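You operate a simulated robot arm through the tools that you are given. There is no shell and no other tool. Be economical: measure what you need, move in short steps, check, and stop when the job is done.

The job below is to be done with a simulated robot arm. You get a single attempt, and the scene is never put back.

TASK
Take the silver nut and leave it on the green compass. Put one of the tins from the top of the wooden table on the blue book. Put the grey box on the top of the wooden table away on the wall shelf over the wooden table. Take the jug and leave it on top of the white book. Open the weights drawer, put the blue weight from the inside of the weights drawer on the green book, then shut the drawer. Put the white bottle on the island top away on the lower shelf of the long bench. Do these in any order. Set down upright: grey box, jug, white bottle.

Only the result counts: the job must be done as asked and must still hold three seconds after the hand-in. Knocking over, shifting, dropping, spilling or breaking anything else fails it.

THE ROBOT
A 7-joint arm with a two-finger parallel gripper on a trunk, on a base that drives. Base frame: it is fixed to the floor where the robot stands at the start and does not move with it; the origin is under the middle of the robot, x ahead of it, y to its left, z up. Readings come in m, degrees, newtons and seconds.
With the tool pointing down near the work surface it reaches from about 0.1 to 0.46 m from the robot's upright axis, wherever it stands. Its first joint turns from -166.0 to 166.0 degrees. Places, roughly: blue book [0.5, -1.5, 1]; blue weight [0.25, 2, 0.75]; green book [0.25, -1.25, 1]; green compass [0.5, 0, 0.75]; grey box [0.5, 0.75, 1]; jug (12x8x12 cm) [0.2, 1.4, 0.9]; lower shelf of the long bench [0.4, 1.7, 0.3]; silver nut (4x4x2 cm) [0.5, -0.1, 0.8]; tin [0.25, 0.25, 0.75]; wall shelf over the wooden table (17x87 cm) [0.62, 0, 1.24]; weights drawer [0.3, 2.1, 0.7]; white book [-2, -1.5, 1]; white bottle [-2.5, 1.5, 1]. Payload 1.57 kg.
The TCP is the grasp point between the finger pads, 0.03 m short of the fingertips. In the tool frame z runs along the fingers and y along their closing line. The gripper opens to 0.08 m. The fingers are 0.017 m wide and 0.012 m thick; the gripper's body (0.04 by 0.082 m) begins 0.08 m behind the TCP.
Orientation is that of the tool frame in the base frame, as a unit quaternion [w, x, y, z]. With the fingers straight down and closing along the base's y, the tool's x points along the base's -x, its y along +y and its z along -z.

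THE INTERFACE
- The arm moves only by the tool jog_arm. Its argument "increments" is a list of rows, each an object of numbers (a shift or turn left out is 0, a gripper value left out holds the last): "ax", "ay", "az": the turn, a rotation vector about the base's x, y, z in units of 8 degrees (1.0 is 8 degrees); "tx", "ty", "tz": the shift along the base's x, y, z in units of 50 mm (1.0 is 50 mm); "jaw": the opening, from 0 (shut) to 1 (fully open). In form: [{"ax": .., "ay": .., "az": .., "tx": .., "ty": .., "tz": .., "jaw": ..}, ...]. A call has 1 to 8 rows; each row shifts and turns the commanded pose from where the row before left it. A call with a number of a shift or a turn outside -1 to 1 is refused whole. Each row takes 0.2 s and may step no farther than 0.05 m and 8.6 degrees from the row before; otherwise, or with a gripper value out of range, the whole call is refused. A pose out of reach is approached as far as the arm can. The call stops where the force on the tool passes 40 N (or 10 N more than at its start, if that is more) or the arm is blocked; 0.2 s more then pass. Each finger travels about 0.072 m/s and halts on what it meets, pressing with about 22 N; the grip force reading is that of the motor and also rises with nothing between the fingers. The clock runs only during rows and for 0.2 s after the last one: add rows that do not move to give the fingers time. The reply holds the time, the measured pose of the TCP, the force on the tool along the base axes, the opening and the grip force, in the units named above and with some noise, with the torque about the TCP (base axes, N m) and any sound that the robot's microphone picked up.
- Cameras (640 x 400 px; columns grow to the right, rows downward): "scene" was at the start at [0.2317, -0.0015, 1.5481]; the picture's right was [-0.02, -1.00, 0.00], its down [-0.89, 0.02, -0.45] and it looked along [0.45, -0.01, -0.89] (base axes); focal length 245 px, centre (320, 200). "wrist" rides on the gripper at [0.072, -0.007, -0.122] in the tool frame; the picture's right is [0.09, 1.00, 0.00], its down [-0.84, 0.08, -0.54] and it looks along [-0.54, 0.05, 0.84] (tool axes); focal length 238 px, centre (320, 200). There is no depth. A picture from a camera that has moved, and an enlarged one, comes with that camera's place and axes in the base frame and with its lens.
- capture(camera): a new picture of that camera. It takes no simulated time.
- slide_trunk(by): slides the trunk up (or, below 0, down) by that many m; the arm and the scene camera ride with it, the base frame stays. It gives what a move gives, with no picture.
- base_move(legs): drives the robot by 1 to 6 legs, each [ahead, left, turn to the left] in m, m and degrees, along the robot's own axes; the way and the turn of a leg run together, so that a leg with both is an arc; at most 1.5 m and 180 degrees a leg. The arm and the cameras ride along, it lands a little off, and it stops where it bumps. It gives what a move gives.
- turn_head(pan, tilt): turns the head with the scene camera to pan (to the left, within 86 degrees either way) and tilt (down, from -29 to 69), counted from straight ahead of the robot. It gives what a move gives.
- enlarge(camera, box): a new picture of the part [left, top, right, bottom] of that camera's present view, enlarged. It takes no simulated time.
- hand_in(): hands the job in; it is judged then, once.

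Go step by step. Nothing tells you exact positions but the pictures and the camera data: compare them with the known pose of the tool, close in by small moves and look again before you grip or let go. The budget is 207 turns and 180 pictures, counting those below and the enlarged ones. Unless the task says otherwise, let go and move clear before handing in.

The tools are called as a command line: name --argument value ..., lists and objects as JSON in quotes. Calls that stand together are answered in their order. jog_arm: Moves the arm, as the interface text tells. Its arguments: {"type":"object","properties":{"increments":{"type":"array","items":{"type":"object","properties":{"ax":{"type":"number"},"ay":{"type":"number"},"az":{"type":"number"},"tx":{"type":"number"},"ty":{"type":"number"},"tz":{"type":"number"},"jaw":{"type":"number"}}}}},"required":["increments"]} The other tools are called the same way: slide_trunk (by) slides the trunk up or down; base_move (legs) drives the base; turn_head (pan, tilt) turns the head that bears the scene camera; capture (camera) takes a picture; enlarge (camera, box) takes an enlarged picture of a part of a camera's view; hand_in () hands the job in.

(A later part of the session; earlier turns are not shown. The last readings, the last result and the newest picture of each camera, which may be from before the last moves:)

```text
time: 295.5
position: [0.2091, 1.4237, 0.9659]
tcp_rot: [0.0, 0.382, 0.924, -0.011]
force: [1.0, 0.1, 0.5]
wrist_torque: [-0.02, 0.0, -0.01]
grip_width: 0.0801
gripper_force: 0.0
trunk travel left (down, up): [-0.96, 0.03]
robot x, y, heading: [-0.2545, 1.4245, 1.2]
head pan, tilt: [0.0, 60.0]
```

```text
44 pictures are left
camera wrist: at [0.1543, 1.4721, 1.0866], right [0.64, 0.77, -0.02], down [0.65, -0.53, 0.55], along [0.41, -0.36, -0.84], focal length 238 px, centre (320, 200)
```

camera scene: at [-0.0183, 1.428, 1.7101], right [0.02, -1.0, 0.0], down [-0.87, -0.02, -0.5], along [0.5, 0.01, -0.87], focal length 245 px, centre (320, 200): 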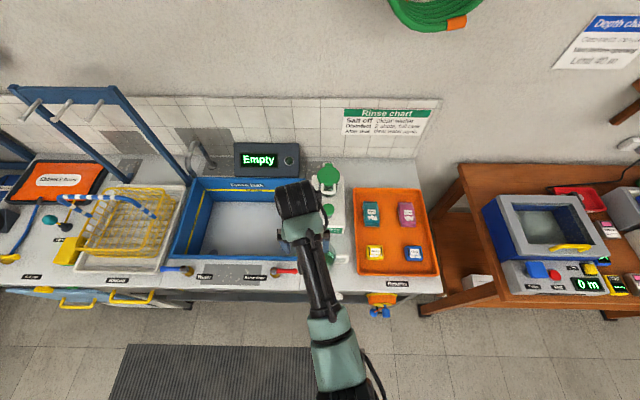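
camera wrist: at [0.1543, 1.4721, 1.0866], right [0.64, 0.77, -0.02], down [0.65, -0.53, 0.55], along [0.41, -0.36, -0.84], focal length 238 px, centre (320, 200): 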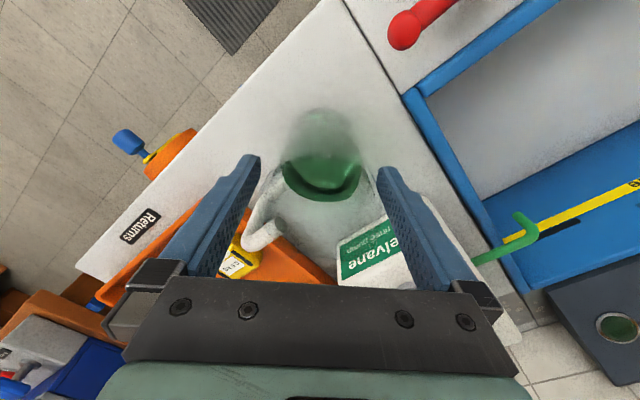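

No contact so far. I'll descend 2 cm more and close gently.

jog_arm --increments '[{"tz": -0.25}, {"tz": -0.2}, {}, {"jaw": 0.75}, {"jaw": 0.5}, {}, {}, {}]'

enlarge --camera "wrist" --box '[220, 80, 420, 280]'

```text
time: 297.3
position: [0.2058, 1.4238, 0.9434]
tcp_rot: [-0.001, 0.382, 0.924, -0.009]
force: [1.0, 0.5, 0.3]
wrist_torque: [0.1, -0.12, -0.03]
grip_width: 0.0706
gripper_force: 21.8
trunk travel left (down, up): [-0.96, 0.03]
robot x, y, heading: [-0.2537, 1.4253, 1.0]
head pan, tilt: [0.0, 60.0]
```

```text
2.00 times, centred on (320, 180) of wrist
camera zoom: at [0.1536, 1.4717, 1.0643], right [0.64, 0.77, -0.02], down [0.65, -0.53, 0.55], along [0.41, -0.36, -0.84], focal length 477 px, centre (320, 240)
```

zoom: 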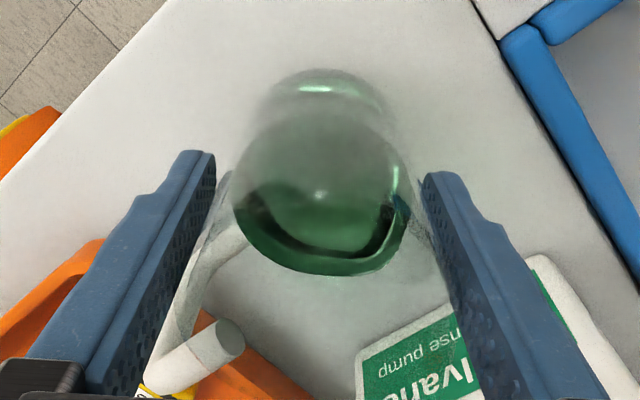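

Gripped (70.6 mm). I'll lift slowly to avoid spilling.

jog_arm --increments '[{"tz": 0.15}, {"tz": 0.3}, {"tz": 0.4}, {"tz": 0.4}, {"tz": 0.4}, {"tz": 0.4}, {"tz": 0.3}, {}]'

capture --camera "wrist"

capture --camera "scene"

```text
time: 299.1
position: [0.2071, 1.4248, 1.0614]
tcp_rot: [-0.001, 0.382, 0.924, -0.01]
force: [-0.7, 0.3, -2.7]
wrist_torque: [0.02, 0.03, 0.03]
grip_width: 0.0701
gripper_force: 22.2
trunk travel left (down, up): [-0.96, 0.03]
robot x, y, heading: [-0.2536, 1.4272, 1.3]
head pan, tilt: [0.0, 60.0]
```

```text
42 pictures are left
camera wrist: at [0.1542, 1.4739, 1.1829], right [0.64, 0.77, -0.02], down [0.65, -0.53, 0.55], along [0.41, -0.36, -0.84], focal length 238 px, centre (320, 200)
```

wrist: 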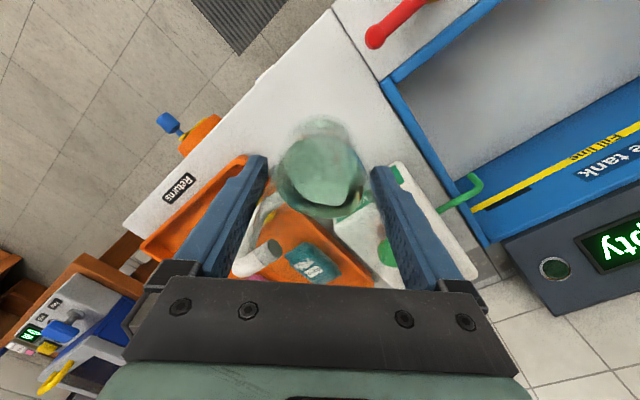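

```text
41 pictures are left
camera scene: at [-0.0186, 1.428, 1.7101], right [0.02, -1.0, 0.0], down [-0.87, -0.02, -0.5], along [0.5, 0.01, -0.87], focal length 245 px, centre (320, 200)
```

scene: 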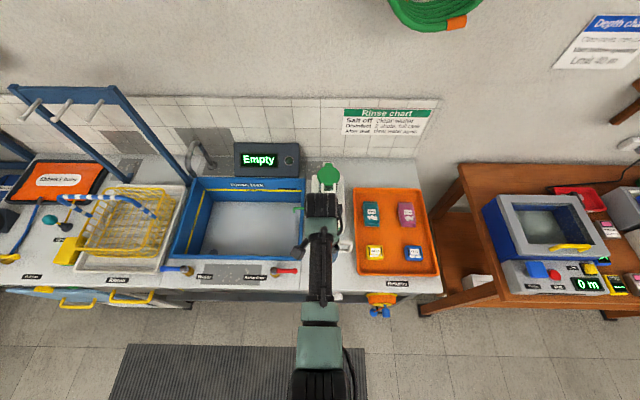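

The jug is held level (~0.28 kg). I'll raise it, tuck in, and drive towards the counter with the white book.

jog_arm --increments '[{"tz": 0.4}, {"tz": 0.4}, {"tz": 0.4}, {"tx": -0.4}, {"tx": -0.4}, {"tx": -0.4}, {"tx": -0.4}, {}]'

slide_trunk --by 0.03

base_move --legs '[[-0.35, 0, 0], [0, 0, -91], [1.4, 0, 0], [0.25, -0.7, 0], [0, -0.7, 0]]'

turn_head --pan 0 --tilt 35

capture --camera "scene"

```text
time: 300.9
position: [0.1291, 1.421, 1.1223]
tcp_rot: [-0.001, 0.382, 0.924, -0.01]
force: [0.5, 0.8, -2.5]
wrist_torque: [0.05, 0.0, 0.0]
grip_width: 0.0704
gripper_force: 22.2
trunk travel left (down, up): [-0.96, 0.03]
robot x, y, heading: [-0.2536, 1.4236, 1.3]
head pan, tilt: [0.0, 60.0]
```

```text
time: 301.6
position: [0.1291, 1.4209, 1.1523]
tcp_rot: [-0.001, 0.382, 0.924, -0.009]
force: [-0.3, -0.2, -3.1]
wrist_torque: [0.02, 0.01, 0.0]
grip_width: 0.0703
gripper_force: 22.0
trunk travel left (down, up): [-0.99, 0.0]
robot x, y, heading: [-0.2525, 1.4255, 1.3]
head pan, tilt: [0.0, 60.0]
```

```text
time: 321.4
position: [-2.0813, -0.5351, 1.1524]
tcp_rot: [-0.008, 0.933, 0.359, -0.007]
force: [0.0, 0.7, -2.2]
wrist_torque: [0.0, -0.05, 0.02]
grip_width: 0.0702
gripper_force: 22.2
trunk travel left (down, up): [-0.99, 0.0]
robot x, y, heading: [-2.0612, -0.1578, -92.4]
head pan, tilt: [0.0, 60.0]
```

```text
time: 322.3
position: [-2.0822, -0.5347, 1.1514]
tcp_rot: [-0.008, 0.933, 0.359, -0.006]
force: [-0.1, 0.4, -2.5]
wrist_torque: [-0.04, -0.01, -0.02]
grip_width: 0.07
gripper_force: 22.2
trunk travel left (down, up): [-0.99, 0.0]
robot x, y, heading: [-2.0644, -0.1567, -91.5]
head pan, tilt: [0.0, 35.0]
```

```text
40 pictures are left
camera scene: at [-2.0705, -0.4124, 1.7743], right [-1.0, 0.03, 0.0], down [0.02, 0.57, -0.82], along [-0.03, -0.82, -0.57], focal length 245 px, centre (320, 200)
```

scene: 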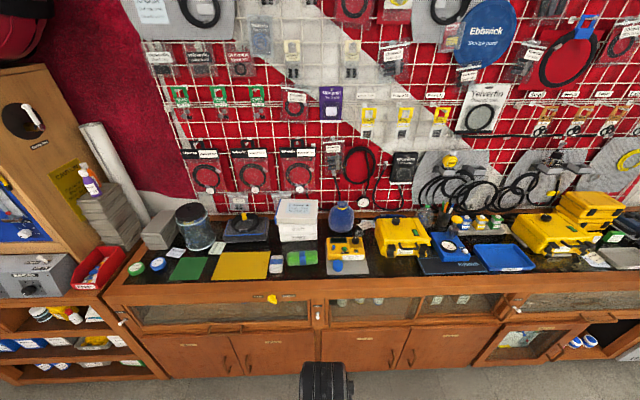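

enlarge --camera "scene" --box '[140, 180, 440, 300]'

```text
2.13 times, centred on (290, 240) of scene
camera zoom: at [-2.0705, -0.4124, 1.7743], right [-1.0, 0.03, 0.0], down [0.02, 0.57, -0.82], along [-0.03, -0.82, -0.57], focal length 522 px, centre (384, 115)
```

zoom: 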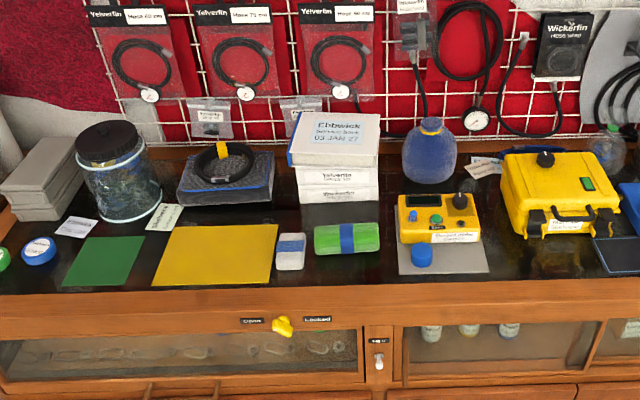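

The white "Ebbwick Service book" sits on a stack, centre about [−1.99,−1.40], top z≈1.02. I'll approach the counter in steps.

base_move --legs '[[0.5, 0.07, 1.5]]'

base_move --legs '[[0.15, 0, 0]]'

turn_head --pan 0 --tilt 50

capture --camera "scene"

```text
time: 325.3
position: [-2.0094, -1.0352, 1.1518]
tcp_rot: [-0.008, 0.927, 0.374, -0.007]
force: [0.2, 1.2, -1.9]
wrist_torque: [0.03, -0.05, 0.0]
grip_width: 0.0701
gripper_force: 22.2
trunk travel left (down, up): [-0.99, 0.0]
robot x, y, heading: [-2.0003, -0.6553, -90.0]
head pan, tilt: [0.0, 35.0]
```

```text
time: 326.6
position: [-2.0106, -1.182, 1.1534]
tcp_rot: [-0.006, 0.928, 0.373, -0.006]
force: [0.6, 0.0, -1.9]
wrist_torque: [-0.01, -0.04, -0.01]
grip_width: 0.0698
gripper_force: 22.2
trunk travel left (down, up): [-0.99, 0.0]
robot x, y, heading: [-2.0023, -0.8022, -90.3]
head pan, tilt: [0.0, 35.0]
```

```text
time: 327.4
position: [-2.0113, -1.1837, 1.1534]
tcp_rot: [-0.007, 0.928, 0.372, -0.007]
force: [-0.6, -0.2, -3.2]
wrist_torque: [0.02, -0.05, -0.02]
grip_width: 0.07
gripper_force: 22.1
trunk travel left (down, up): [-0.99, 0.0]
robot x, y, heading: [-2.0009, -0.7955, -90.5]
head pan, tilt: [0.0, 50.0]
```

```text
38 pictures are left
camera scene: at [-2.0031, -1.05, 1.7526], right [-1.0, 0.01, 0.0], down [0.0, 0.77, -0.64], along [0.0, -0.64, -0.77], focal length 245 px, centre (320, 200)
```

scene: 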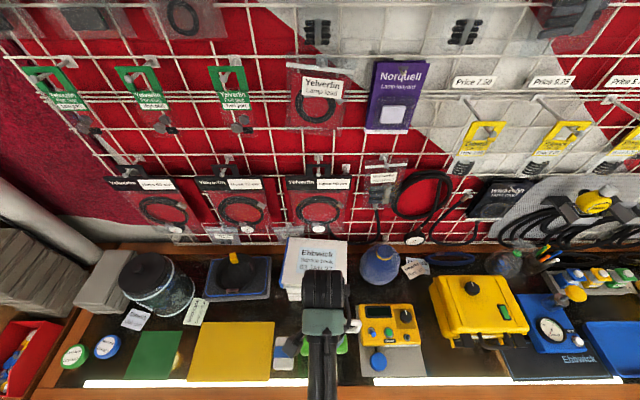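

Still unblocked. I'll drive another 10 cm and then reach out over the book.

base_move --legs '[[0.1, 0, 0.4]]'

jog_arm --increments '[{"ty": -0.4, "tx": 0.1}, {"ty": -0.4, "tx": 0.1}, {"ty": -0.4}, {}]'

capture --camera "wrist"

capture --camera "scene"

```text
time: 328.5
position: [-2.0091, -1.2832, 1.1533]
tcp_rot: [-0.008, 0.927, 0.375, -0.007]
force: [-0.4, 0.2, -2.3]
wrist_torque: [0.03, -0.04, -0.02]
grip_width: 0.0699
gripper_force: 22.1
trunk travel left (down, up): [-0.99, 0.0]
robot x, y, heading: [-1.9965, -0.9029, -89.8]
head pan, tilt: [0.0, 50.0]
```

```text
time: 329.5
position: [-2.0006, -1.3427, 1.1534]
tcp_rot: [-0.008, 0.927, 0.374, -0.007]
force: [0.0, -0.1, -2.2]
wrist_torque: [0.04, 0.0, 0.0]
grip_width: 0.0702
gripper_force: 22.2
trunk travel left (down, up): [-0.99, 0.0]
robot x, y, heading: [-2.0015, -0.9031, -90.1]
head pan, tilt: [0.0, 50.0]
```

```text
37 pictures are left
camera wrist: at [-1.9497, -1.2883, 1.2738], right [0.76, -0.65, -0.02], down [-0.54, -0.64, 0.55], along [-0.37, -0.4, -0.84], focal length 238 px, centre (320, 200)
```

wrist: 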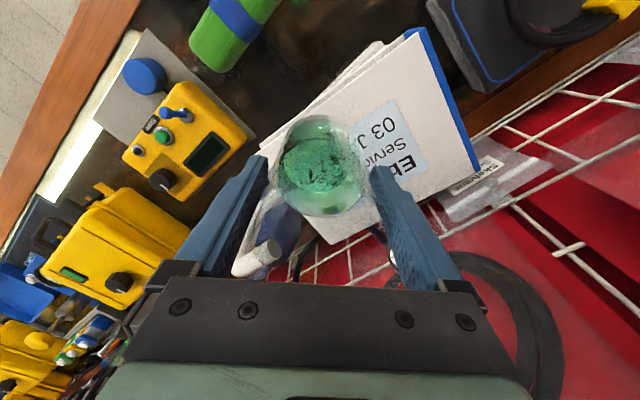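

```text
36 pictures are left
camera scene: at [-2.0017, -1.1476, 1.7528], right [-1.0, 0.0, 0.0], down [0.0, 0.77, -0.64], along [0.0, -0.64, -0.77], focal length 245 px, centre (320, 200)
```

scene: 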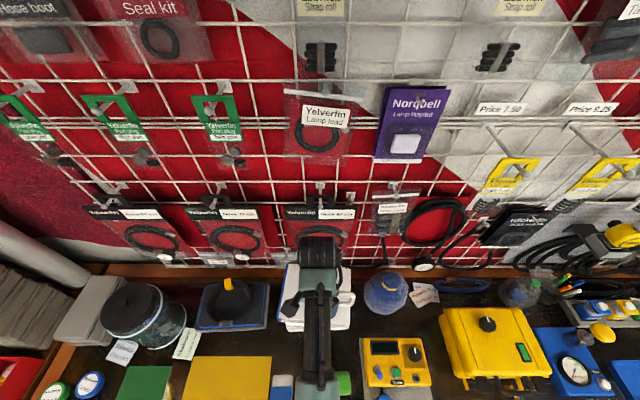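

The jug is above the near part of the book; its centre is about [−1.975,−1.394]. I'll shift toward it.

jog_arm --increments '[{"ty": -0.35, "tx": 0.25}, {"ty": -0.45, "tx": 0.25}, {}]'

capture --camera "wrist"

```text
time: 330.3
position: [-1.9747, -1.3831, 1.1535]
tcp_rot: [-0.008, 0.927, 0.374, -0.007]
force: [0.5, -0.1, -3.0]
wrist_torque: [0.0, -0.02, -0.02]
grip_width: 0.0702
gripper_force: 21.9
trunk travel left (down, up): [-0.99, 0.0]
robot x, y, heading: [-2.0019, -0.901, -89.9]
head pan, tilt: [0.0, 50.0]
```

```text
35 pictures are left
camera wrist: at [-1.9245, -1.3287, 1.274], right [0.76, -0.65, -0.02], down [-0.54, -0.64, 0.55], along [-0.37, -0.4, -0.84], focal length 238 px, centre (320, 200)
```

wrist: 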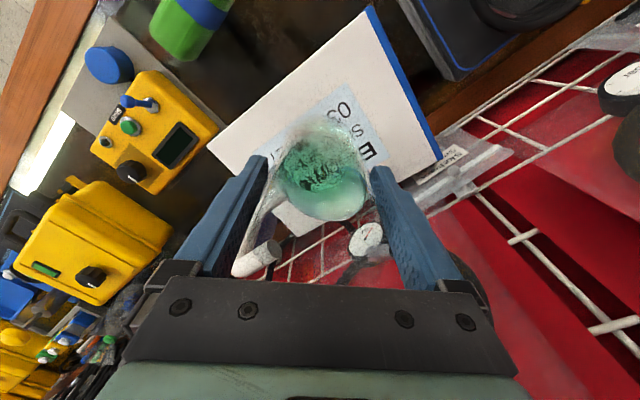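

The jug's footprint is centred on the book. I'll lower gently to contact.

jog_arm --increments '[{"tz": -0.3}, {"tz": -0.3}, {"tz": -0.2}, {"tz": -0.1}, {"tz": -0.1}, {}]'

```text
time: 331.5
position: [-1.9742, -1.385, 1.1098]
tcp_rot: [-0.003, 0.927, 0.374, -0.009]
force: [-1.1, 5.4, 18.0]
wrist_torque: [-0.1, -0.27, 0.06]
grip_width: 0.0698
gripper_force: 21.4
trunk travel left (down, up): [-0.99, 0.0]
robot x, y, heading: [-2.0015, -0.9059, -90.3]
head pan, tilt: [0.0, 50.0]
stopped in row 5: the force on the tool passed its limit at 44 N (the readings are from after the stop); the commanded pose is now the measured one
```

Contact. I'll relieve, open, and look before rising.

jog_arm --increments '[{"tz": 0.04}, {"jaw": 0.93}, {"jaw": 1}, {}, {}]'

capture --camera "wrist"

```text
time: 332.7
position: [-1.9739, -1.3852, 1.1087]
tcp_rot: [-0.005, 0.927, 0.376, -0.008]
force: [-0.2, -0.1, -0.6]
wrist_torque: [0.04, 0.02, 0.04]
grip_width: 0.0799
gripper_force: 0.1
trunk travel left (down, up): [-0.99, 0.0]
robot x, y, heading: [-1.9995, -0.9016, -89.8]
head pan, tilt: [0.0, 50.0]
```

```text
34 pictures are left
camera wrist: at [-1.9239, -1.3308, 1.2298], right [0.76, -0.65, -0.02], down [-0.54, -0.64, 0.55], along [-0.37, -0.41, -0.84], focal length 238 px, centre (320, 200)
```

wrist: 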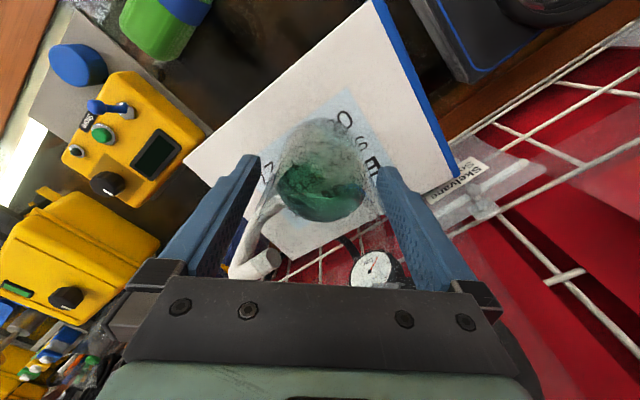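

The jug stands on the book. I'll rise straight up slowly.

jog_arm --increments '[{"tz": 0.3}, {"tz": 0.4}, {"tz": 0.4}, {"tz": 0.5}, {"tz": 0.5}, {}]'

capture --camera "wrist"

```text
time: 334.1
position: [-1.9751, -1.3854, 1.2147]
tcp_rot: [-0.004, 0.926, 0.376, -0.007]
force: [-1.0, 0.3, 0.5]
wrist_torque: [0.0, 0.0, -0.02]
grip_width: 0.08
gripper_force: 0.0
trunk travel left (down, up): [-0.99, 0.0]
robot x, y, heading: [-2.0023, -0.8998, -90.1]
head pan, tilt: [0.0, 50.0]
```

```text
33 pictures are left
camera wrist: at [-1.9248, -1.3305, 1.3366], right [0.76, -0.65, -0.01], down [-0.54, -0.64, 0.55], along [-0.37, -0.41, -0.83], focal length 238 px, centre (320, 200)
```

wrist: 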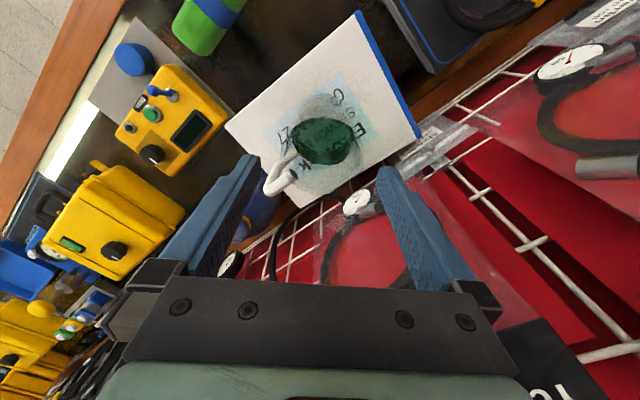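

The jug is delivered. Now the white bottle at about [−2.37,1.44] on the island; I'll reach it from the island's far (+y) side. Driving around via x≈−1.

jog_arm --increments '[{"ty": 0.8}, {"ty": 0.8}, {"ty": 0.5}, {}]'

base_move --legs '[[-0.55, 0, 0], [0, 1.05, 0], [-1.3, 0, 0], [-1.25, 0, 0]]'

turn_head --pan -60 --tilt 30

capture --camera "scene"

```text
time: 335.1
position: [-1.9748, -1.2814, 1.2143]
tcp_rot: [-0.003, 0.927, 0.375, -0.008]
force: [0.3, 0.6, 0.0]
wrist_torque: [-0.01, 0.01, 0.03]
grip_width: 0.0801
gripper_force: 0.0
trunk travel left (down, up): [-0.99, 0.0]
robot x, y, heading: [-1.9986, -0.9012, -90.0]
head pan, tilt: [0.0, 50.0]
```

```text
time: 355.4
position: [-0.9035, 1.8298, 1.2146]
tcp_rot: [-0.003, 0.928, 0.373, -0.007]
force: [-0.3, 0.4, 0.8]
wrist_torque: [0.05, 0.01, 0.0]
grip_width: 0.0799
gripper_force: 0.0
trunk travel left (down, up): [-0.99, 0.0]
robot x, y, heading: [-0.9277, 2.2124, -90.5]
head pan, tilt: [0.0, 50.0]
```

```text
time: 356.7
position: [-0.903, 1.8291, 1.2152]
tcp_rot: [-0.003, 0.928, 0.373, -0.007]
force: [0.4, 0.5, 0.2]
wrist_torque: [-0.03, -0.04, -0.02]
grip_width: 0.0799
gripper_force: 0.0
trunk travel left (down, up): [-0.99, 0.0]
robot x, y, heading: [-0.9285, 2.2127, -90.1]
head pan, tilt: [-60.0, 30.0]
```

```text
32 pictures are left
camera scene: at [-1.0077, 1.9957, 1.7822], right [-0.5, 0.87, 0.0], down [0.43, 0.25, -0.87], along [-0.75, -0.43, -0.5], focal length 245 px, centre (320, 200)
```

scene: 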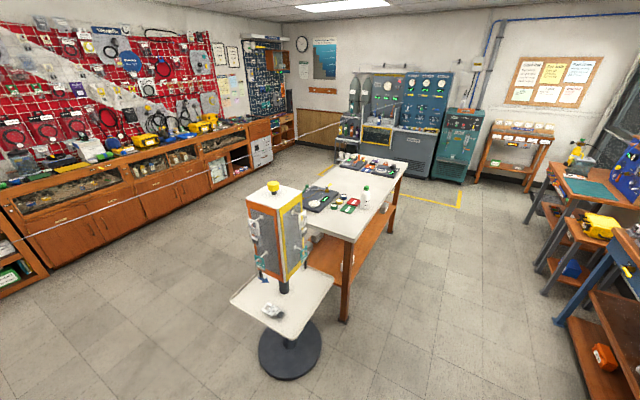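

The bottle is triangulated at about [−2.453,1.536,0.956], with the island edge at y≈1.62. I'll drive along the far side of the island to face it.

base_move --legs '[[0, -1.5, 0]]'

turn_head --pan 0 --tilt 50

capture --camera "scene"

```text
time: 364.1
position: [-2.394, 1.8349, 1.2141]
tcp_rot: [-0.004, 0.928, 0.373, -0.008]
force: [-0.1, 0.8, -0.2]
wrist_torque: [0.01, 0.01, -0.03]
grip_width: 0.0801
gripper_force: 0.1
trunk travel left (down, up): [-0.99, 0.0]
robot x, y, heading: [-2.4214, 2.2179, -90.1]
head pan, tilt: [-60.0, 30.0]
```

```text
time: 365.4
position: [-2.3941, 1.8347, 1.2149]
tcp_rot: [-0.004, 0.928, 0.373, -0.007]
force: [0.0, -0.3, 0.0]
wrist_torque: [-0.02, 0.0, 0.0]
grip_width: 0.0799
gripper_force: 0.0
trunk travel left (down, up): [-0.99, 0.0]
robot x, y, heading: [-2.4209, 2.217, -90.0]
head pan, tilt: [0.0, 50.0]
```

```text
31 pictures are left
camera scene: at [-2.421, 1.9691, 1.7527], right [-1.0, 0.0, 0.0], down [0.0, 0.77, -0.64], along [0.0, -0.64, -0.77], focal length 245 px, centre (320, 200)
```

scene: 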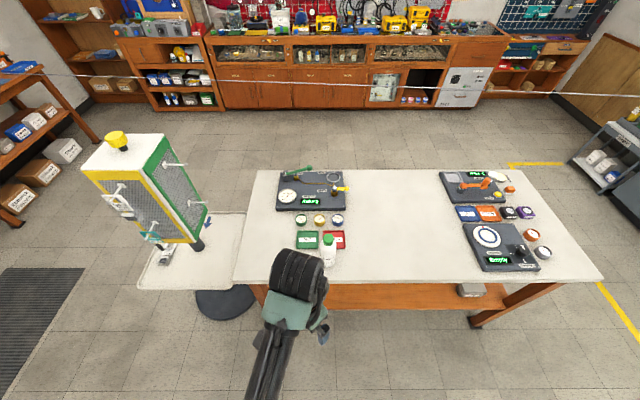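

The bottle is right ahead at [−2.454,1.54]. I'll pitch the hand ~60° forward with the jaws closing sideways so the bottle stays upright later on the low shelf.

jog_arm --increments '[{"az": 1}, {"az": 1}, {"az": 1}, {"az": 1}, {"az": 1}, {"az": 0.5}, {"ax": -1}, {"ax": -1}]'

jog_arm --increments '[{"ax": -1}, {"ax": -1}, {"ax": -1}, {"ax": -1}, {"ax": -1}, {"ax": -0.5}, {"tx": -0.6}, {"tx": -0.6}]'

slide_trunk --by -0.18

capture --camera "wrist"

```text
time: 367.2
position: [-2.3943, 1.8352, 1.2144]
tcp_rot: [0.1, 0.713, 0.686, -0.107]
force: [-0.1, -0.2, 0.1]
wrist_torque: [0.01, 0.01, 0.01]
grip_width: 0.0796
gripper_force: 0.0
trunk travel left (down, up): [-0.99, 0.0]
robot x, y, heading: [-2.418, 2.2198, -90.1]
head pan, tilt: [0.0, 50.0]
```

```text
time: 369.0
position: [-2.4554, 1.8172, 1.2335]
tcp_rot: [0.339, 0.636, 0.608, -0.333]
force: [0.7, 0.4, 0.4]
wrist_torque: [0.03, 0.02, 0.01]
grip_width: 0.0798
gripper_force: 0.1
out of reach, approached as far as the arm can: row 5, 6
trunk travel left (down, up): [-0.99, 0.0]
robot x, y, heading: [-2.4165, 2.2152, -90.4]
head pan, tilt: [0.0, 50.0]
```

```text
time: 371.0
position: [-2.4542, 1.8166, 1.053]
tcp_rot: [0.338, 0.636, 0.608, -0.333]
force: [1.2, -0.5, 0.0]
wrist_torque: [0.0, -0.04, 0.02]
grip_width: 0.0801
gripper_force: 0.0
trunk travel left (down, up): [-0.81, 0.18]
robot x, y, heading: [-2.4166, 2.2176, -90.1]
head pan, tilt: [0.0, 50.0]
```

```text
30 pictures are left
camera wrist: at [-2.4555, 1.9592, 1.0593], right [1.0, 0.02, -0.05], down [0.05, -0.01, 1.0], along [0.02, -1.0, -0.01], focal length 238 px, centre (320, 200)
```

wrist: 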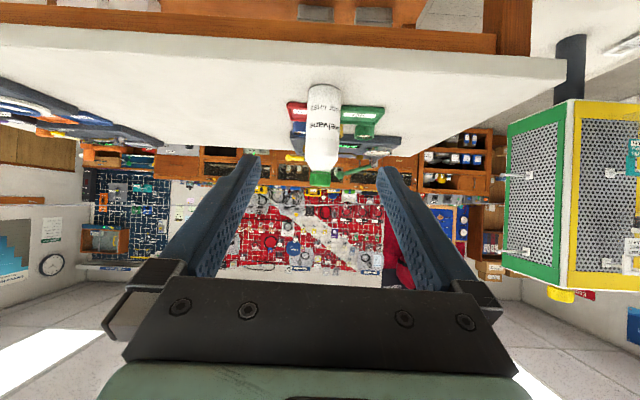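

The bottle stands from z≈0.85 to 1.03 and is 6 cm wide. I'll close in on it.

base_move --legs '[[0.17, 0, 0]]'

slide_trunk --by -0.06

capture --camera "wrist"

```text
time: 372.5
position: [-2.4548, 1.6476, 1.0518]
tcp_rot: [0.339, 0.635, 0.61, -0.332]
force: [0.4, 1.1, 0.0]
wrist_torque: [-0.02, 0.03, 0.03]
grip_width: 0.0802
gripper_force: 0.0
trunk travel left (down, up): [-0.81, 0.18]
robot x, y, heading: [-2.4198, 2.0455, -90.0]
head pan, tilt: [0.0, 50.0]
```

```text
time: 373.5
position: [-2.4541, 1.6464, 0.9922]
tcp_rot: [0.338, 0.636, 0.609, -0.333]
force: [0.9, -0.7, 0.5]
wrist_torque: [0.0, 0.01, -0.01]
grip_width: 0.0801
gripper_force: 0.0
trunk travel left (down, up): [-0.75, 0.24]
robot x, y, heading: [-2.4159, 2.05, -89.9]
head pan, tilt: [0.0, 50.0]
```

```text
29 pictures are left
camera wrist: at [-2.4556, 1.7892, 0.9993], right [1.0, 0.02, -0.05], down [0.05, -0.01, 1.0], along [0.02, -1.0, -0.01], focal length 238 px, centre (320, 200)
```

wrist: 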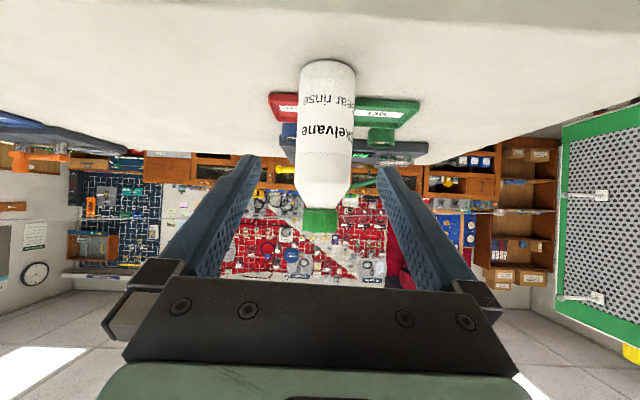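

Lined up. I'll advance along the tool axis.

jog_arm --increments '[{"ty": -0.7, "tz": -0.42}, {"ty": -0.7, "tz": -0.42}, {"ty": -0.72, "tz": -0.45, "tx": 0.04}, {}]'

capture --camera "wrist"

```text
time: 374.5
position: [-2.4529, 1.5422, 0.9287]
tcp_rot: [0.338, 0.636, 0.609, -0.333]
force: [0.0, 0.2, 1.0]
wrist_torque: [-0.02, -0.04, -0.02]
grip_width: 0.0802
gripper_force: 0.1
trunk travel left (down, up): [-0.75, 0.24]
robot x, y, heading: [-2.4161, 2.0481, -90.2]
head pan, tilt: [0.0, 50.0]
```

```text
28 pictures are left
camera wrist: at [-2.4544, 1.6833, 0.9342], right [1.0, 0.02, -0.05], down [0.05, -0.01, 1.0], along [0.02, -1.0, -0.01], focal length 238 px, centre (320, 200)
```

wrist: 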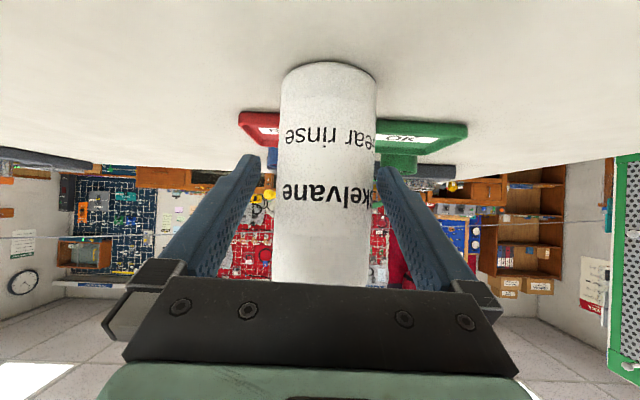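

The bottle is between the fingers. I'll close and lift.

jog_arm --increments '[{"tx": 0.05, "jaw": 0.7}, {"jaw": 0.4}, {}, {}, {}, {"tz": 0.3}, {"tz": 0.5}, {}]'

capture --camera "wrist"

```text
time: 376.3
position: [-2.4511, 1.54, 0.9662]
tcp_rot: [0.337, 0.637, 0.608, -0.333]
force: [0.2, 0.0, -4.7]
wrist_torque: [0.02, 0.01, -0.02]
grip_width: 0.0587
gripper_force: 22.1
trunk travel left (down, up): [-0.75, 0.24]
robot x, y, heading: [-2.4178, 2.0461, -89.9]
head pan, tilt: [0.0, 50.0]
```

```text
27 pictures are left
camera wrist: at [-2.4514, 1.6821, 0.9739], right [1.0, 0.02, -0.05], down [0.05, -0.01, 1.0], along [0.02, -1.0, -0.01], focal length 238 px, centre (320, 200)
```

wrist: 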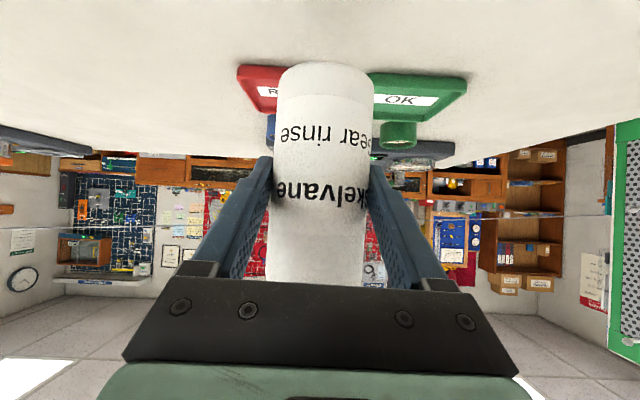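

Bottle held. I'll lift, back out, drive along to the bench, and face it.

slide_trunk --by 0.08

base_move --legs '[[-0.3, 0, 0], [0, 1.45, 0], [0, 0, 90], [0, -0.68, 0]]'

turn_head --pan 0 --tilt 40

capture --camera "scene"

```text
time: 377.5
position: [-2.4491, 1.5407, 1.0466]
tcp_rot: [0.338, 0.636, 0.609, -0.332]
force: [-0.5, 0.2, -5.1]
wrist_torque: [0.05, 0.01, -0.01]
grip_width: 0.0587
gripper_force: 22.0
trunk travel left (down, up): [-0.83, 0.16]
robot x, y, heading: [-2.4208, 2.0488, -90.1]
head pan, tilt: [0.0, 50.0]
```

```text
time: 393.6
position: [-0.463, 1.6181, 1.0458]
tcp_rot: [0.473, 0.023, 0.881, 0.002]
force: [0.1, -1.1, -6.1]
wrist_torque: [0.02, 0.05, -0.01]
grip_width: 0.059
gripper_force: 22.2
trunk travel left (down, up): [-0.83, 0.16]
robot x, y, heading: [-0.974, 1.6509, -0.5]
head pan, tilt: [0.0, 50.0]
```

```text
time: 394.3
position: [-0.464, 1.6164, 1.0478]
tcp_rot: [0.473, 0.023, 0.881, 0.001]
force: [0.6, -0.6, -5.0]
wrist_torque: [0.02, 0.05, -0.02]
grip_width: 0.0586
gripper_force: 21.9
trunk travel left (down, up): [-0.83, 0.16]
robot x, y, heading: [-0.9713, 1.6495, -0.6]
head pan, tilt: [0.0, 40.0]
```

```text
26 pictures are left
camera scene: at [-0.7155, 1.649, 1.6067], right [-0.01, -1.0, 0.0], down [-0.64, 0.01, -0.77], along [0.77, -0.01, -0.64], focal length 245 px, centre (320, 200)
```

scene: 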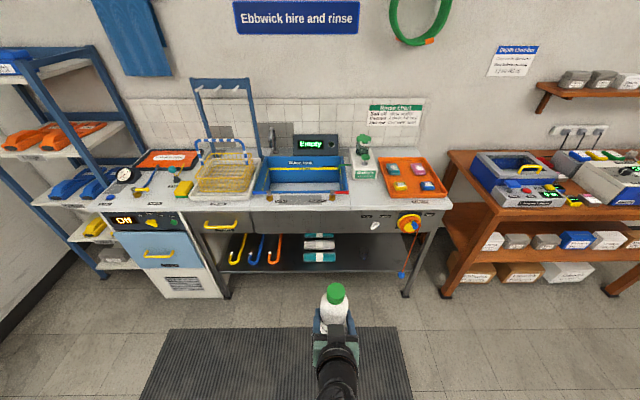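

enlarge --camera "scene" --box '[200, 210, 440, 310]'

```text
2.67 times, centred on (320, 260) of scene
camera zoom: at [-0.7155, 1.649, 1.6067], right [-0.01, -1.0, 0.0], down [-0.64, 0.01, -0.77], along [0.77, -0.01, -0.64], focal length 653 px, centre (320, 40)
```

zoom: 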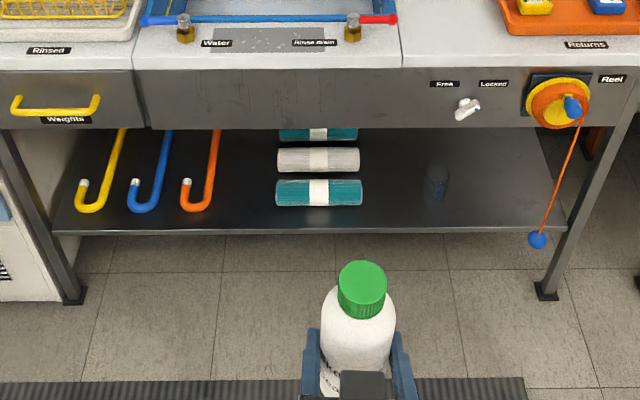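

The lower shelf (z≈0.32) has a free gap between the rolls and the dark glass at y≈1.465. I'll lower the trunk out here in the open and line up.

slide_trunk --by -0.57

base_move --legs '[[0.35, -0.155, 0.6]]'

turn_head --pan 0 --tilt 35

capture --camera "scene"

capture --camera "wrist"

```text
refused: -0.57 is not a number from -0.4 to 0.4
```

```text
time: 396.7
position: [-0.1138, 1.4687, 1.0471]
tcp_rot: [0.474, 0.018, 0.881, 0.005]
force: [0.6, 0.6, -4.5]
wrist_torque: [0.01, 0.02, -0.01]
grip_width: 0.0588
gripper_force: 21.8
trunk travel left (down, up): [-0.83, 0.16]
robot x, y, heading: [-0.6221, 1.4943, 0.2]
head pan, tilt: [0.0, 40.0]
```

```text
time: 397.4
position: [-0.1143, 1.4691, 1.046]
tcp_rot: [0.474, 0.017, 0.88, 0.005]
force: [-0.3, 0.1, -5.6]
wrist_torque: [0.0, 0.05, -0.01]
grip_width: 0.0583
gripper_force: 22.2
trunk travel left (down, up): [-0.83, 0.16]
robot x, y, heading: [-0.6178, 1.4923, 0.2]
head pan, tilt: [0.0, 35.0]
```

```text
24 pictures are left
camera scene: at [-0.3631, 1.4974, 1.6142], right [0.0, -1.0, 0.0], down [-0.57, 0.0, -0.82], along [0.82, 0.0, -0.57], focal length 245 px, centre (320, 200)
```

scene: 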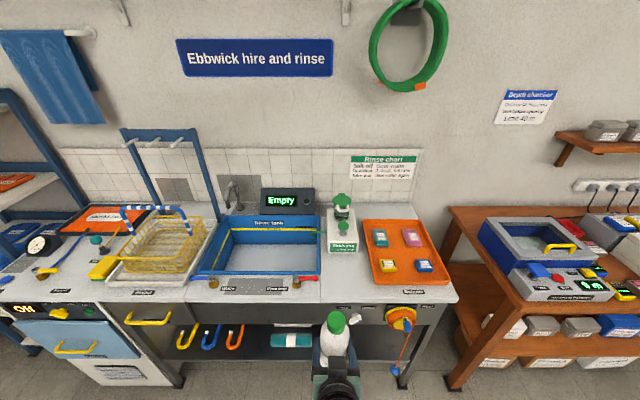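

```text
23 pictures are left
camera wrist: at [-0.255, 1.4658, 1.0535], right [-0.03, 1.0, -0.05], down [0.01, 0.05, 1.0], along [1.0, 0.03, -0.01], focal length 238 px, centre (320, 200)
```

wrist: 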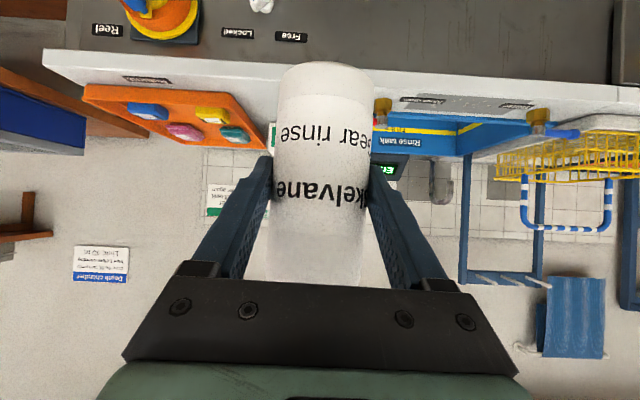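

The slide is limited to 0.4 m per call. The bottle is clear in front of the bench, so I'll lower in two steps.

slide_trunk --by -0.4

slide_trunk --by -0.17

turn_head --pan 0 --tilt 40

capture --camera "wrist"

capture --camera "scene"

```text
time: 401.2
position: [-0.1151, 1.4694, 0.6479]
tcp_rot: [0.473, 0.016, 0.881, 0.006]
force: [0.0, -0.6, -5.0]
wrist_torque: [-0.02, 0.05, 0.01]
grip_width: 0.0588
gripper_force: 22.3
trunk travel left (down, up): [-0.43, 0.56]
robot x, y, heading: [-0.6235, 1.4967, 0.3]
head pan, tilt: [0.0, 35.0]
```

```text
time: 403.1
position: [-0.1141, 1.4684, 0.4778]
tcp_rot: [0.474, 0.018, 0.88, 0.005]
force: [0.0, 0.4, -5.1]
wrist_torque: [-0.04, 0.05, 0.01]
grip_width: 0.0584
gripper_force: 22.2
trunk travel left (down, up): [-0.26, 0.73]
robot x, y, heading: [-0.6214, 1.4971, 0.2]
head pan, tilt: [0.0, 35.0]
```

```text
time: 403.8
position: [-0.1128, 1.4689, 0.4761]
tcp_rot: [0.474, 0.017, 0.88, 0.005]
force: [-0.3, -0.4, -4.7]
wrist_torque: [-0.01, 0.08, -0.01]
grip_width: 0.0586
gripper_force: 21.8
trunk travel left (down, up): [-0.26, 0.73]
robot x, y, heading: [-0.6179, 1.4971, 0.3]
head pan, tilt: [0.0, 40.0]
```

```text
22 pictures are left
camera wrist: at [-0.2554, 1.4659, 0.4837], right [-0.03, 1.0, -0.05], down [0.01, 0.05, 1.0], along [1.0, 0.03, -0.01], focal length 238 px, centre (320, 200)
```

wrist: 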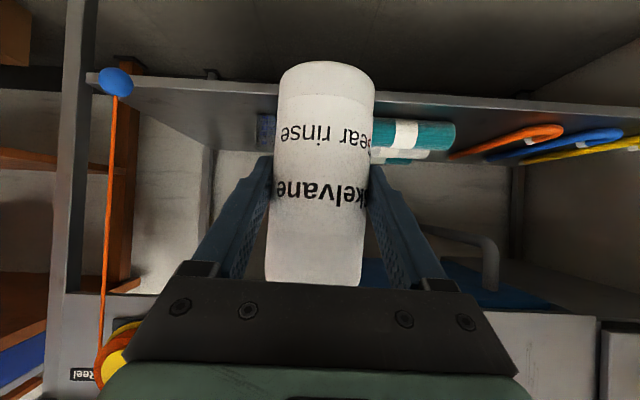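

```text
21 pictures are left
camera scene: at [-0.3667, 1.4975, 1.0368], right [0.0, -1.0, 0.0], down [-0.64, 0.0, -0.77], along [0.77, 0.0, -0.64], focal length 245 px, centre (320, 200)
```

scene: 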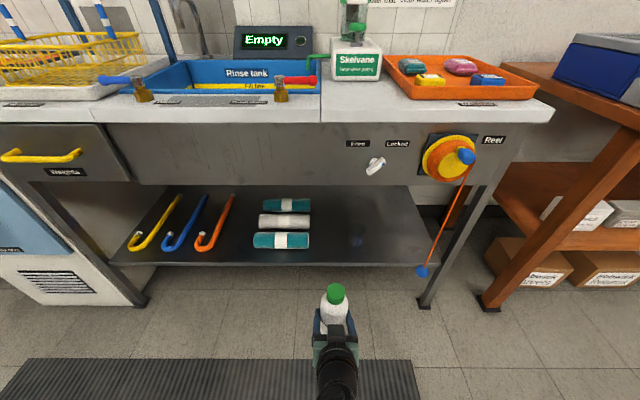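

The gap is centred at y≈1.457, the shelf front at x≈0.143, and the shelf z≈0.32. I'll lower slightly and drive in.

slide_trunk --by -0.05

base_move --legs '[[0.2, -0.012, 0]]'

capture --camera "wrist"

capture --camera "scene"

```text
time: 404.7
position: [-0.114, 1.4692, 0.4262]
tcp_rot: [0.474, 0.016, 0.88, 0.005]
force: [-0.4, 0.2, -4.9]
wrist_torque: [0.01, 0.07, 0.01]
grip_width: 0.0589
gripper_force: 22.2
trunk travel left (down, up): [-0.21, 0.78]
robot x, y, heading: [-0.6191, 1.4942, -0.0]
head pan, tilt: [0.0, 40.0]
```

```text
time: 406.3
position: [0.0804, 1.4573, 0.4273]
tcp_rot: [0.474, 0.017, 0.881, 0.005]
force: [-0.5, -0.3, -4.9]
wrist_torque: [-0.03, 0.01, 0.01]
grip_width: 0.0585
gripper_force: 21.6
trunk travel left (down, up): [-0.21, 0.78]
robot x, y, heading: [-0.427, 1.4828, 0.0]
head pan, tilt: [0.0, 40.0]
```

```text
20 pictures are left
camera wrist: at [-0.0608, 1.4546, 0.4337], right [-0.03, 1.0, -0.05], down [0.01, 0.05, 1.0], along [1.0, 0.03, -0.01], focal length 238 px, centre (320, 200)
```

wrist: 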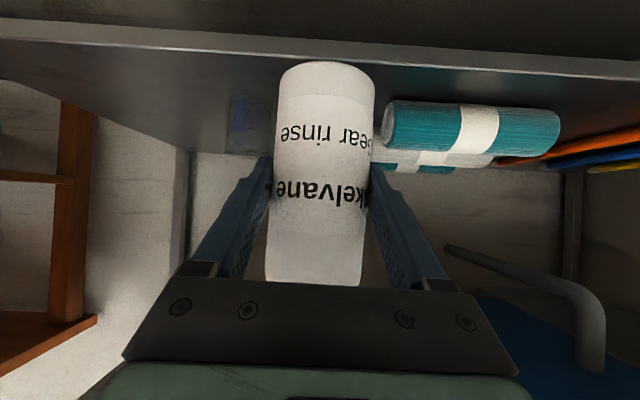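

```text
19 pictures are left
camera scene: at [-0.1722, 1.4862, 0.9868], right [0.0, -1.0, 0.0], down [-0.64, 0.0, -0.77], along [0.77, 0.0, -0.64], focal length 245 px, centre (320, 200)
```

scene: 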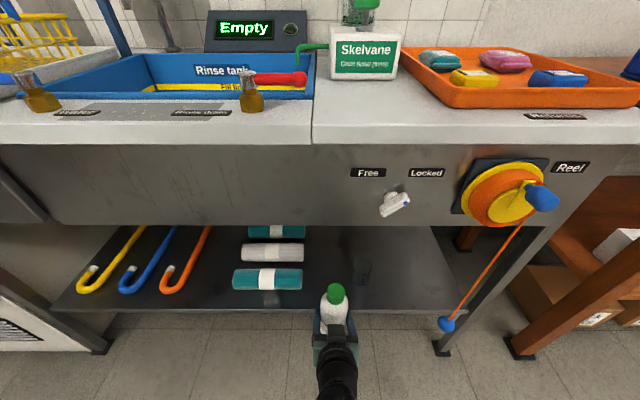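

Aligned with the gap. I'll go in further in small steps.

base_move --legs '[[0.06, 0, 0]]'

base_move --legs '[[0.065, 0, 0]]'

capture --camera "wrist"

enlarge --camera "scene" --box '[200, 220, 460, 400]'

```text
time: 407.2
position: [0.1401, 1.4577, 0.4269]
tcp_rot: [0.473, 0.017, 0.881, 0.005]
force: [-0.2, 0.0, -4.4]
wrist_torque: [0.02, 0.02, 0.03]
grip_width: 0.0586
gripper_force: 22.0
trunk travel left (down, up): [-0.21, 0.78]
robot x, y, heading: [-0.3671, 1.4856, 0.3]
head pan, tilt: [0.0, 40.0]
```

```text
time: 408.2
position: [0.2047, 1.4583, 0.4264]
tcp_rot: [0.474, 0.017, 0.881, 0.005]
force: [0.0, 0.5, -5.3]
wrist_torque: [-0.02, 0.08, 0.03]
grip_width: 0.0586
gripper_force: 22.2
trunk travel left (down, up): [-0.21, 0.78]
robot x, y, heading: [-0.3027, 1.4884, 0.3]
head pan, tilt: [0.0, 40.0]
```

```text
18 pictures are left
camera wrist: at [0.064, 1.4551, 0.4336], right [-0.03, 1.0, -0.05], down [0.01, 0.05, 1.0], along [1.0, 0.03, -0.01], focal length 238 px, centre (320, 200)
```

wrist: 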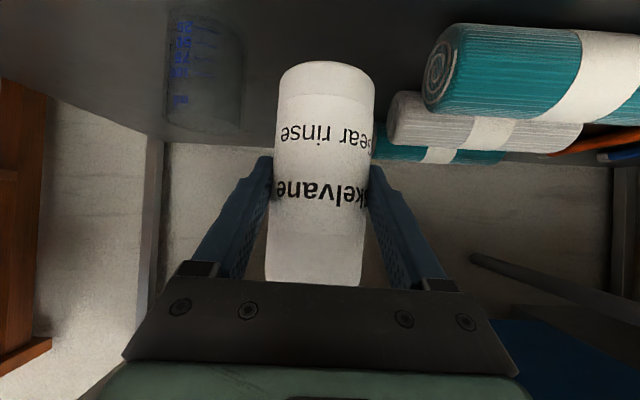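

```text
2.22 times, centred on (330, 310) of scene
camera zoom: at [-0.0473, 1.4868, 0.9868], right [0.0, -1.0, 0.0], down [-0.64, 0.0, -0.77], along [0.77, 0.0, -0.64], focal length 544 px, centre (298, -44)
```

zoom: 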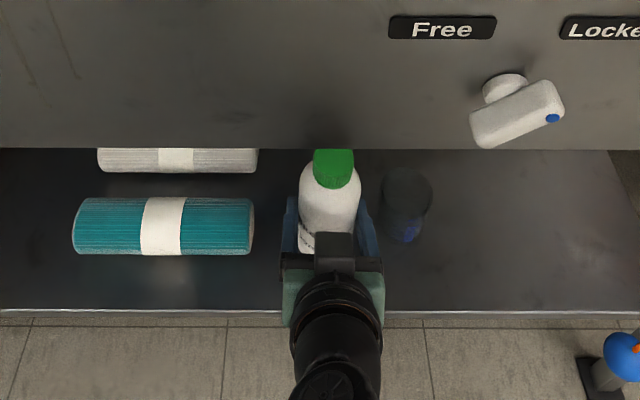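

Inside the gap with clearance on both sides. I'll move 2 cm deeper and lower to contact.

jog_arm --increments '[{"tx": 0.3}, {"tz": -0.3}, {"tz": -0.3}, {"tz": -0.15}, {"tz": -0.1}, {"tz": -0.1}, {}]'

capture --camera "wrist"

```text
time: 409.8
position: [0.22, 1.4565, 0.3783]
tcp_rot: [0.473, 0.017, 0.881, 0.006]
force: [-0.3, 0.0, -5.2]
wrist_torque: [-0.01, 0.05, 0.0]
grip_width: 0.0588
gripper_force: 22.2
trunk travel left (down, up): [-0.21, 0.78]
robot x, y, heading: [-0.3025, 1.4854, 0.2]
head pan, tilt: [0.0, 40.0]
```

```text
16 pictures are left
camera wrist: at [0.0793, 1.4539, 0.3853], right [-0.03, 1.0, -0.05], down [0.01, 0.05, 1.0], along [1.0, 0.03, -0.01], focal length 238 px, centre (320, 200)
```

wrist: 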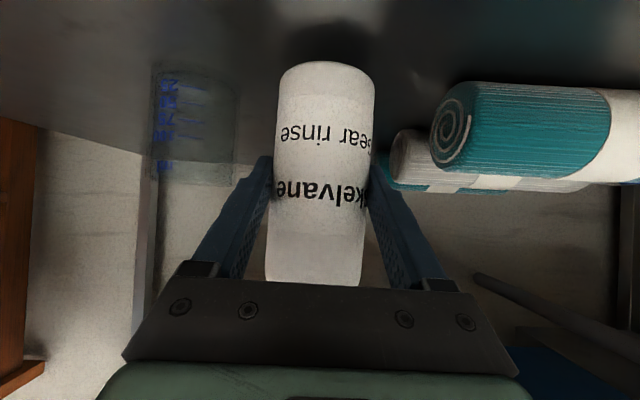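

No contact yet. I'll continue in small steps.

jog_arm --increments '[{"tz": -0.1}, {"tz": -0.1}, {"tz": -0.1}, {"tz": -0.1}, {}]'

```text
time: 411.0
position: [0.2204, 1.4573, 0.3629]
tcp_rot: [0.477, 0.017, 0.879, 0.004]
force: [3.9, 0.1, 18.9]
wrist_torque: [-0.47, -0.39, 0.0]
grip_width: 0.0591
gripper_force: 22.1
trunk travel left (down, up): [-0.21, 0.78]
robot x, y, heading: [-0.3006, 1.484, 0.5]
head pan, tilt: [0.0, 40.0]
```

Contact. I'll ease off 2 mm and look before releasing.

jog_arm --increments '[{"tz": 0.04}, {}]'

capture --camera "wrist"

enlarge --camera "scene" --box '[240, 220, 420, 360]'

```text
time: 411.6
position: [0.2201, 1.4583, 0.3627]
tcp_rot: [0.475, 0.017, 0.88, 0.005]
force: [6.6, -0.3, 13.6]
wrist_torque: [-0.41, -0.57, 0.13]
grip_width: 0.0592
gripper_force: 22.6
trunk travel left (down, up): [-0.21, 0.78]
robot x, y, heading: [-0.2995, 1.4851, 0.4]
head pan, tilt: [0.0, 40.0]
```

```text
15 pictures are left
camera wrist: at [0.0793, 1.4551, 0.3688], right [-0.03, 1.0, -0.05], down [0.01, 0.05, 1.0], along [1.0, 0.03, -0.01], focal length 238 px, centre (320, 200)
```

wrist: 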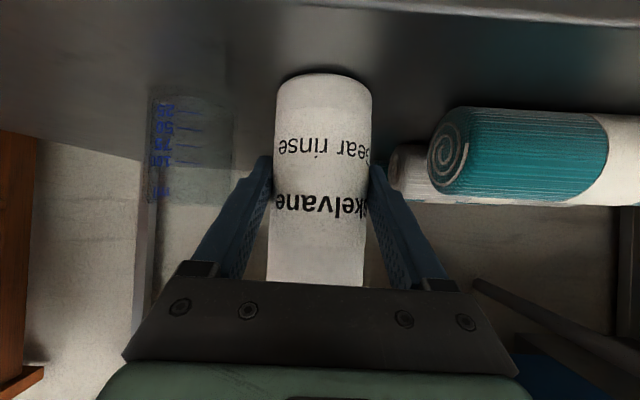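

```text
2.86 times, centred on (330, 290) of scene
camera zoom: at [-0.0483, 1.4869, 0.9872], right [0.0, -1.0, 0.0], down [-0.64, 0.0, -0.77], along [0.77, 0.0, -0.64], focal length 700 px, centre (291, -57)
```

zoom: 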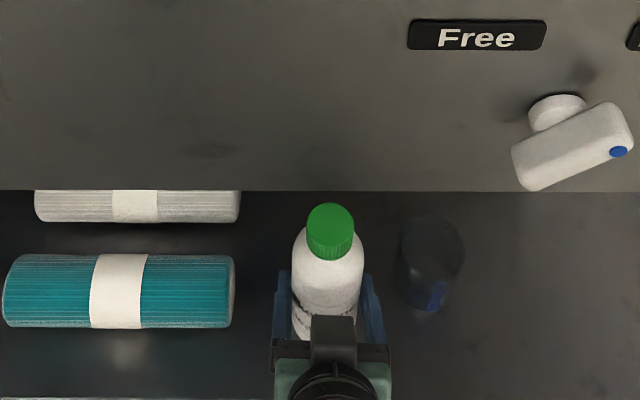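

The bottle rests on the shelf. I'll open and back straight out.

jog_arm --increments '[{"jaw": 0.9}, {}, {}, {}]'

base_move --legs '[[-0.12, 0, 0]]'

capture --camera "wrist"

```text
time: 412.6
position: [0.2202, 1.4582, 0.3612]
tcp_rot: [0.474, 0.016, 0.881, 0.006]
force: [-0.2, -0.4, 0.2]
wrist_torque: [0.0, 0.01, 0.0]
grip_width: 0.072
gripper_force: 0.0
trunk travel left (down, up): [-0.21, 0.78]
robot x, y, heading: [-0.3019, 1.4874, 0.3]
head pan, tilt: [0.0, 40.0]
```

```text
time: 413.9
position: [0.1001, 1.4578, 0.3624]
tcp_rot: [0.474, 0.017, 0.881, 0.005]
force: [0.8, -0.2, -0.2]
wrist_torque: [-0.04, 0.0, 0.01]
grip_width: 0.0722
gripper_force: 0.1
trunk travel left (down, up): [-0.21, 0.78]
robot x, y, heading: [-0.4217, 1.4862, 0.4]
head pan, tilt: [0.0, 40.0]
```

```text
13 pictures are left
camera wrist: at [-0.0412, 1.4547, 0.3681], right [-0.03, 1.0, -0.05], down [0.01, 0.05, 1.0], along [1.0, 0.03, -0.01], focal length 238 px, centre (320, 200)
```

wrist: 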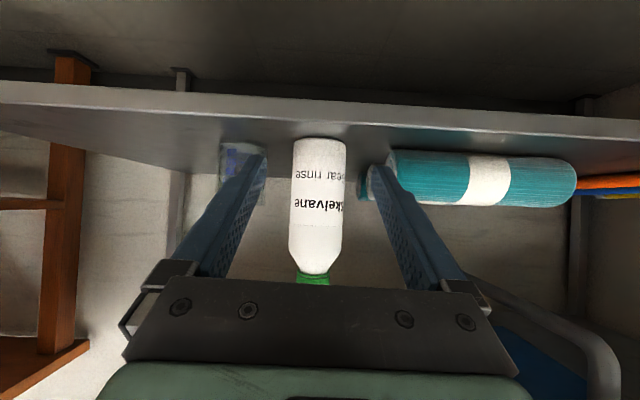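

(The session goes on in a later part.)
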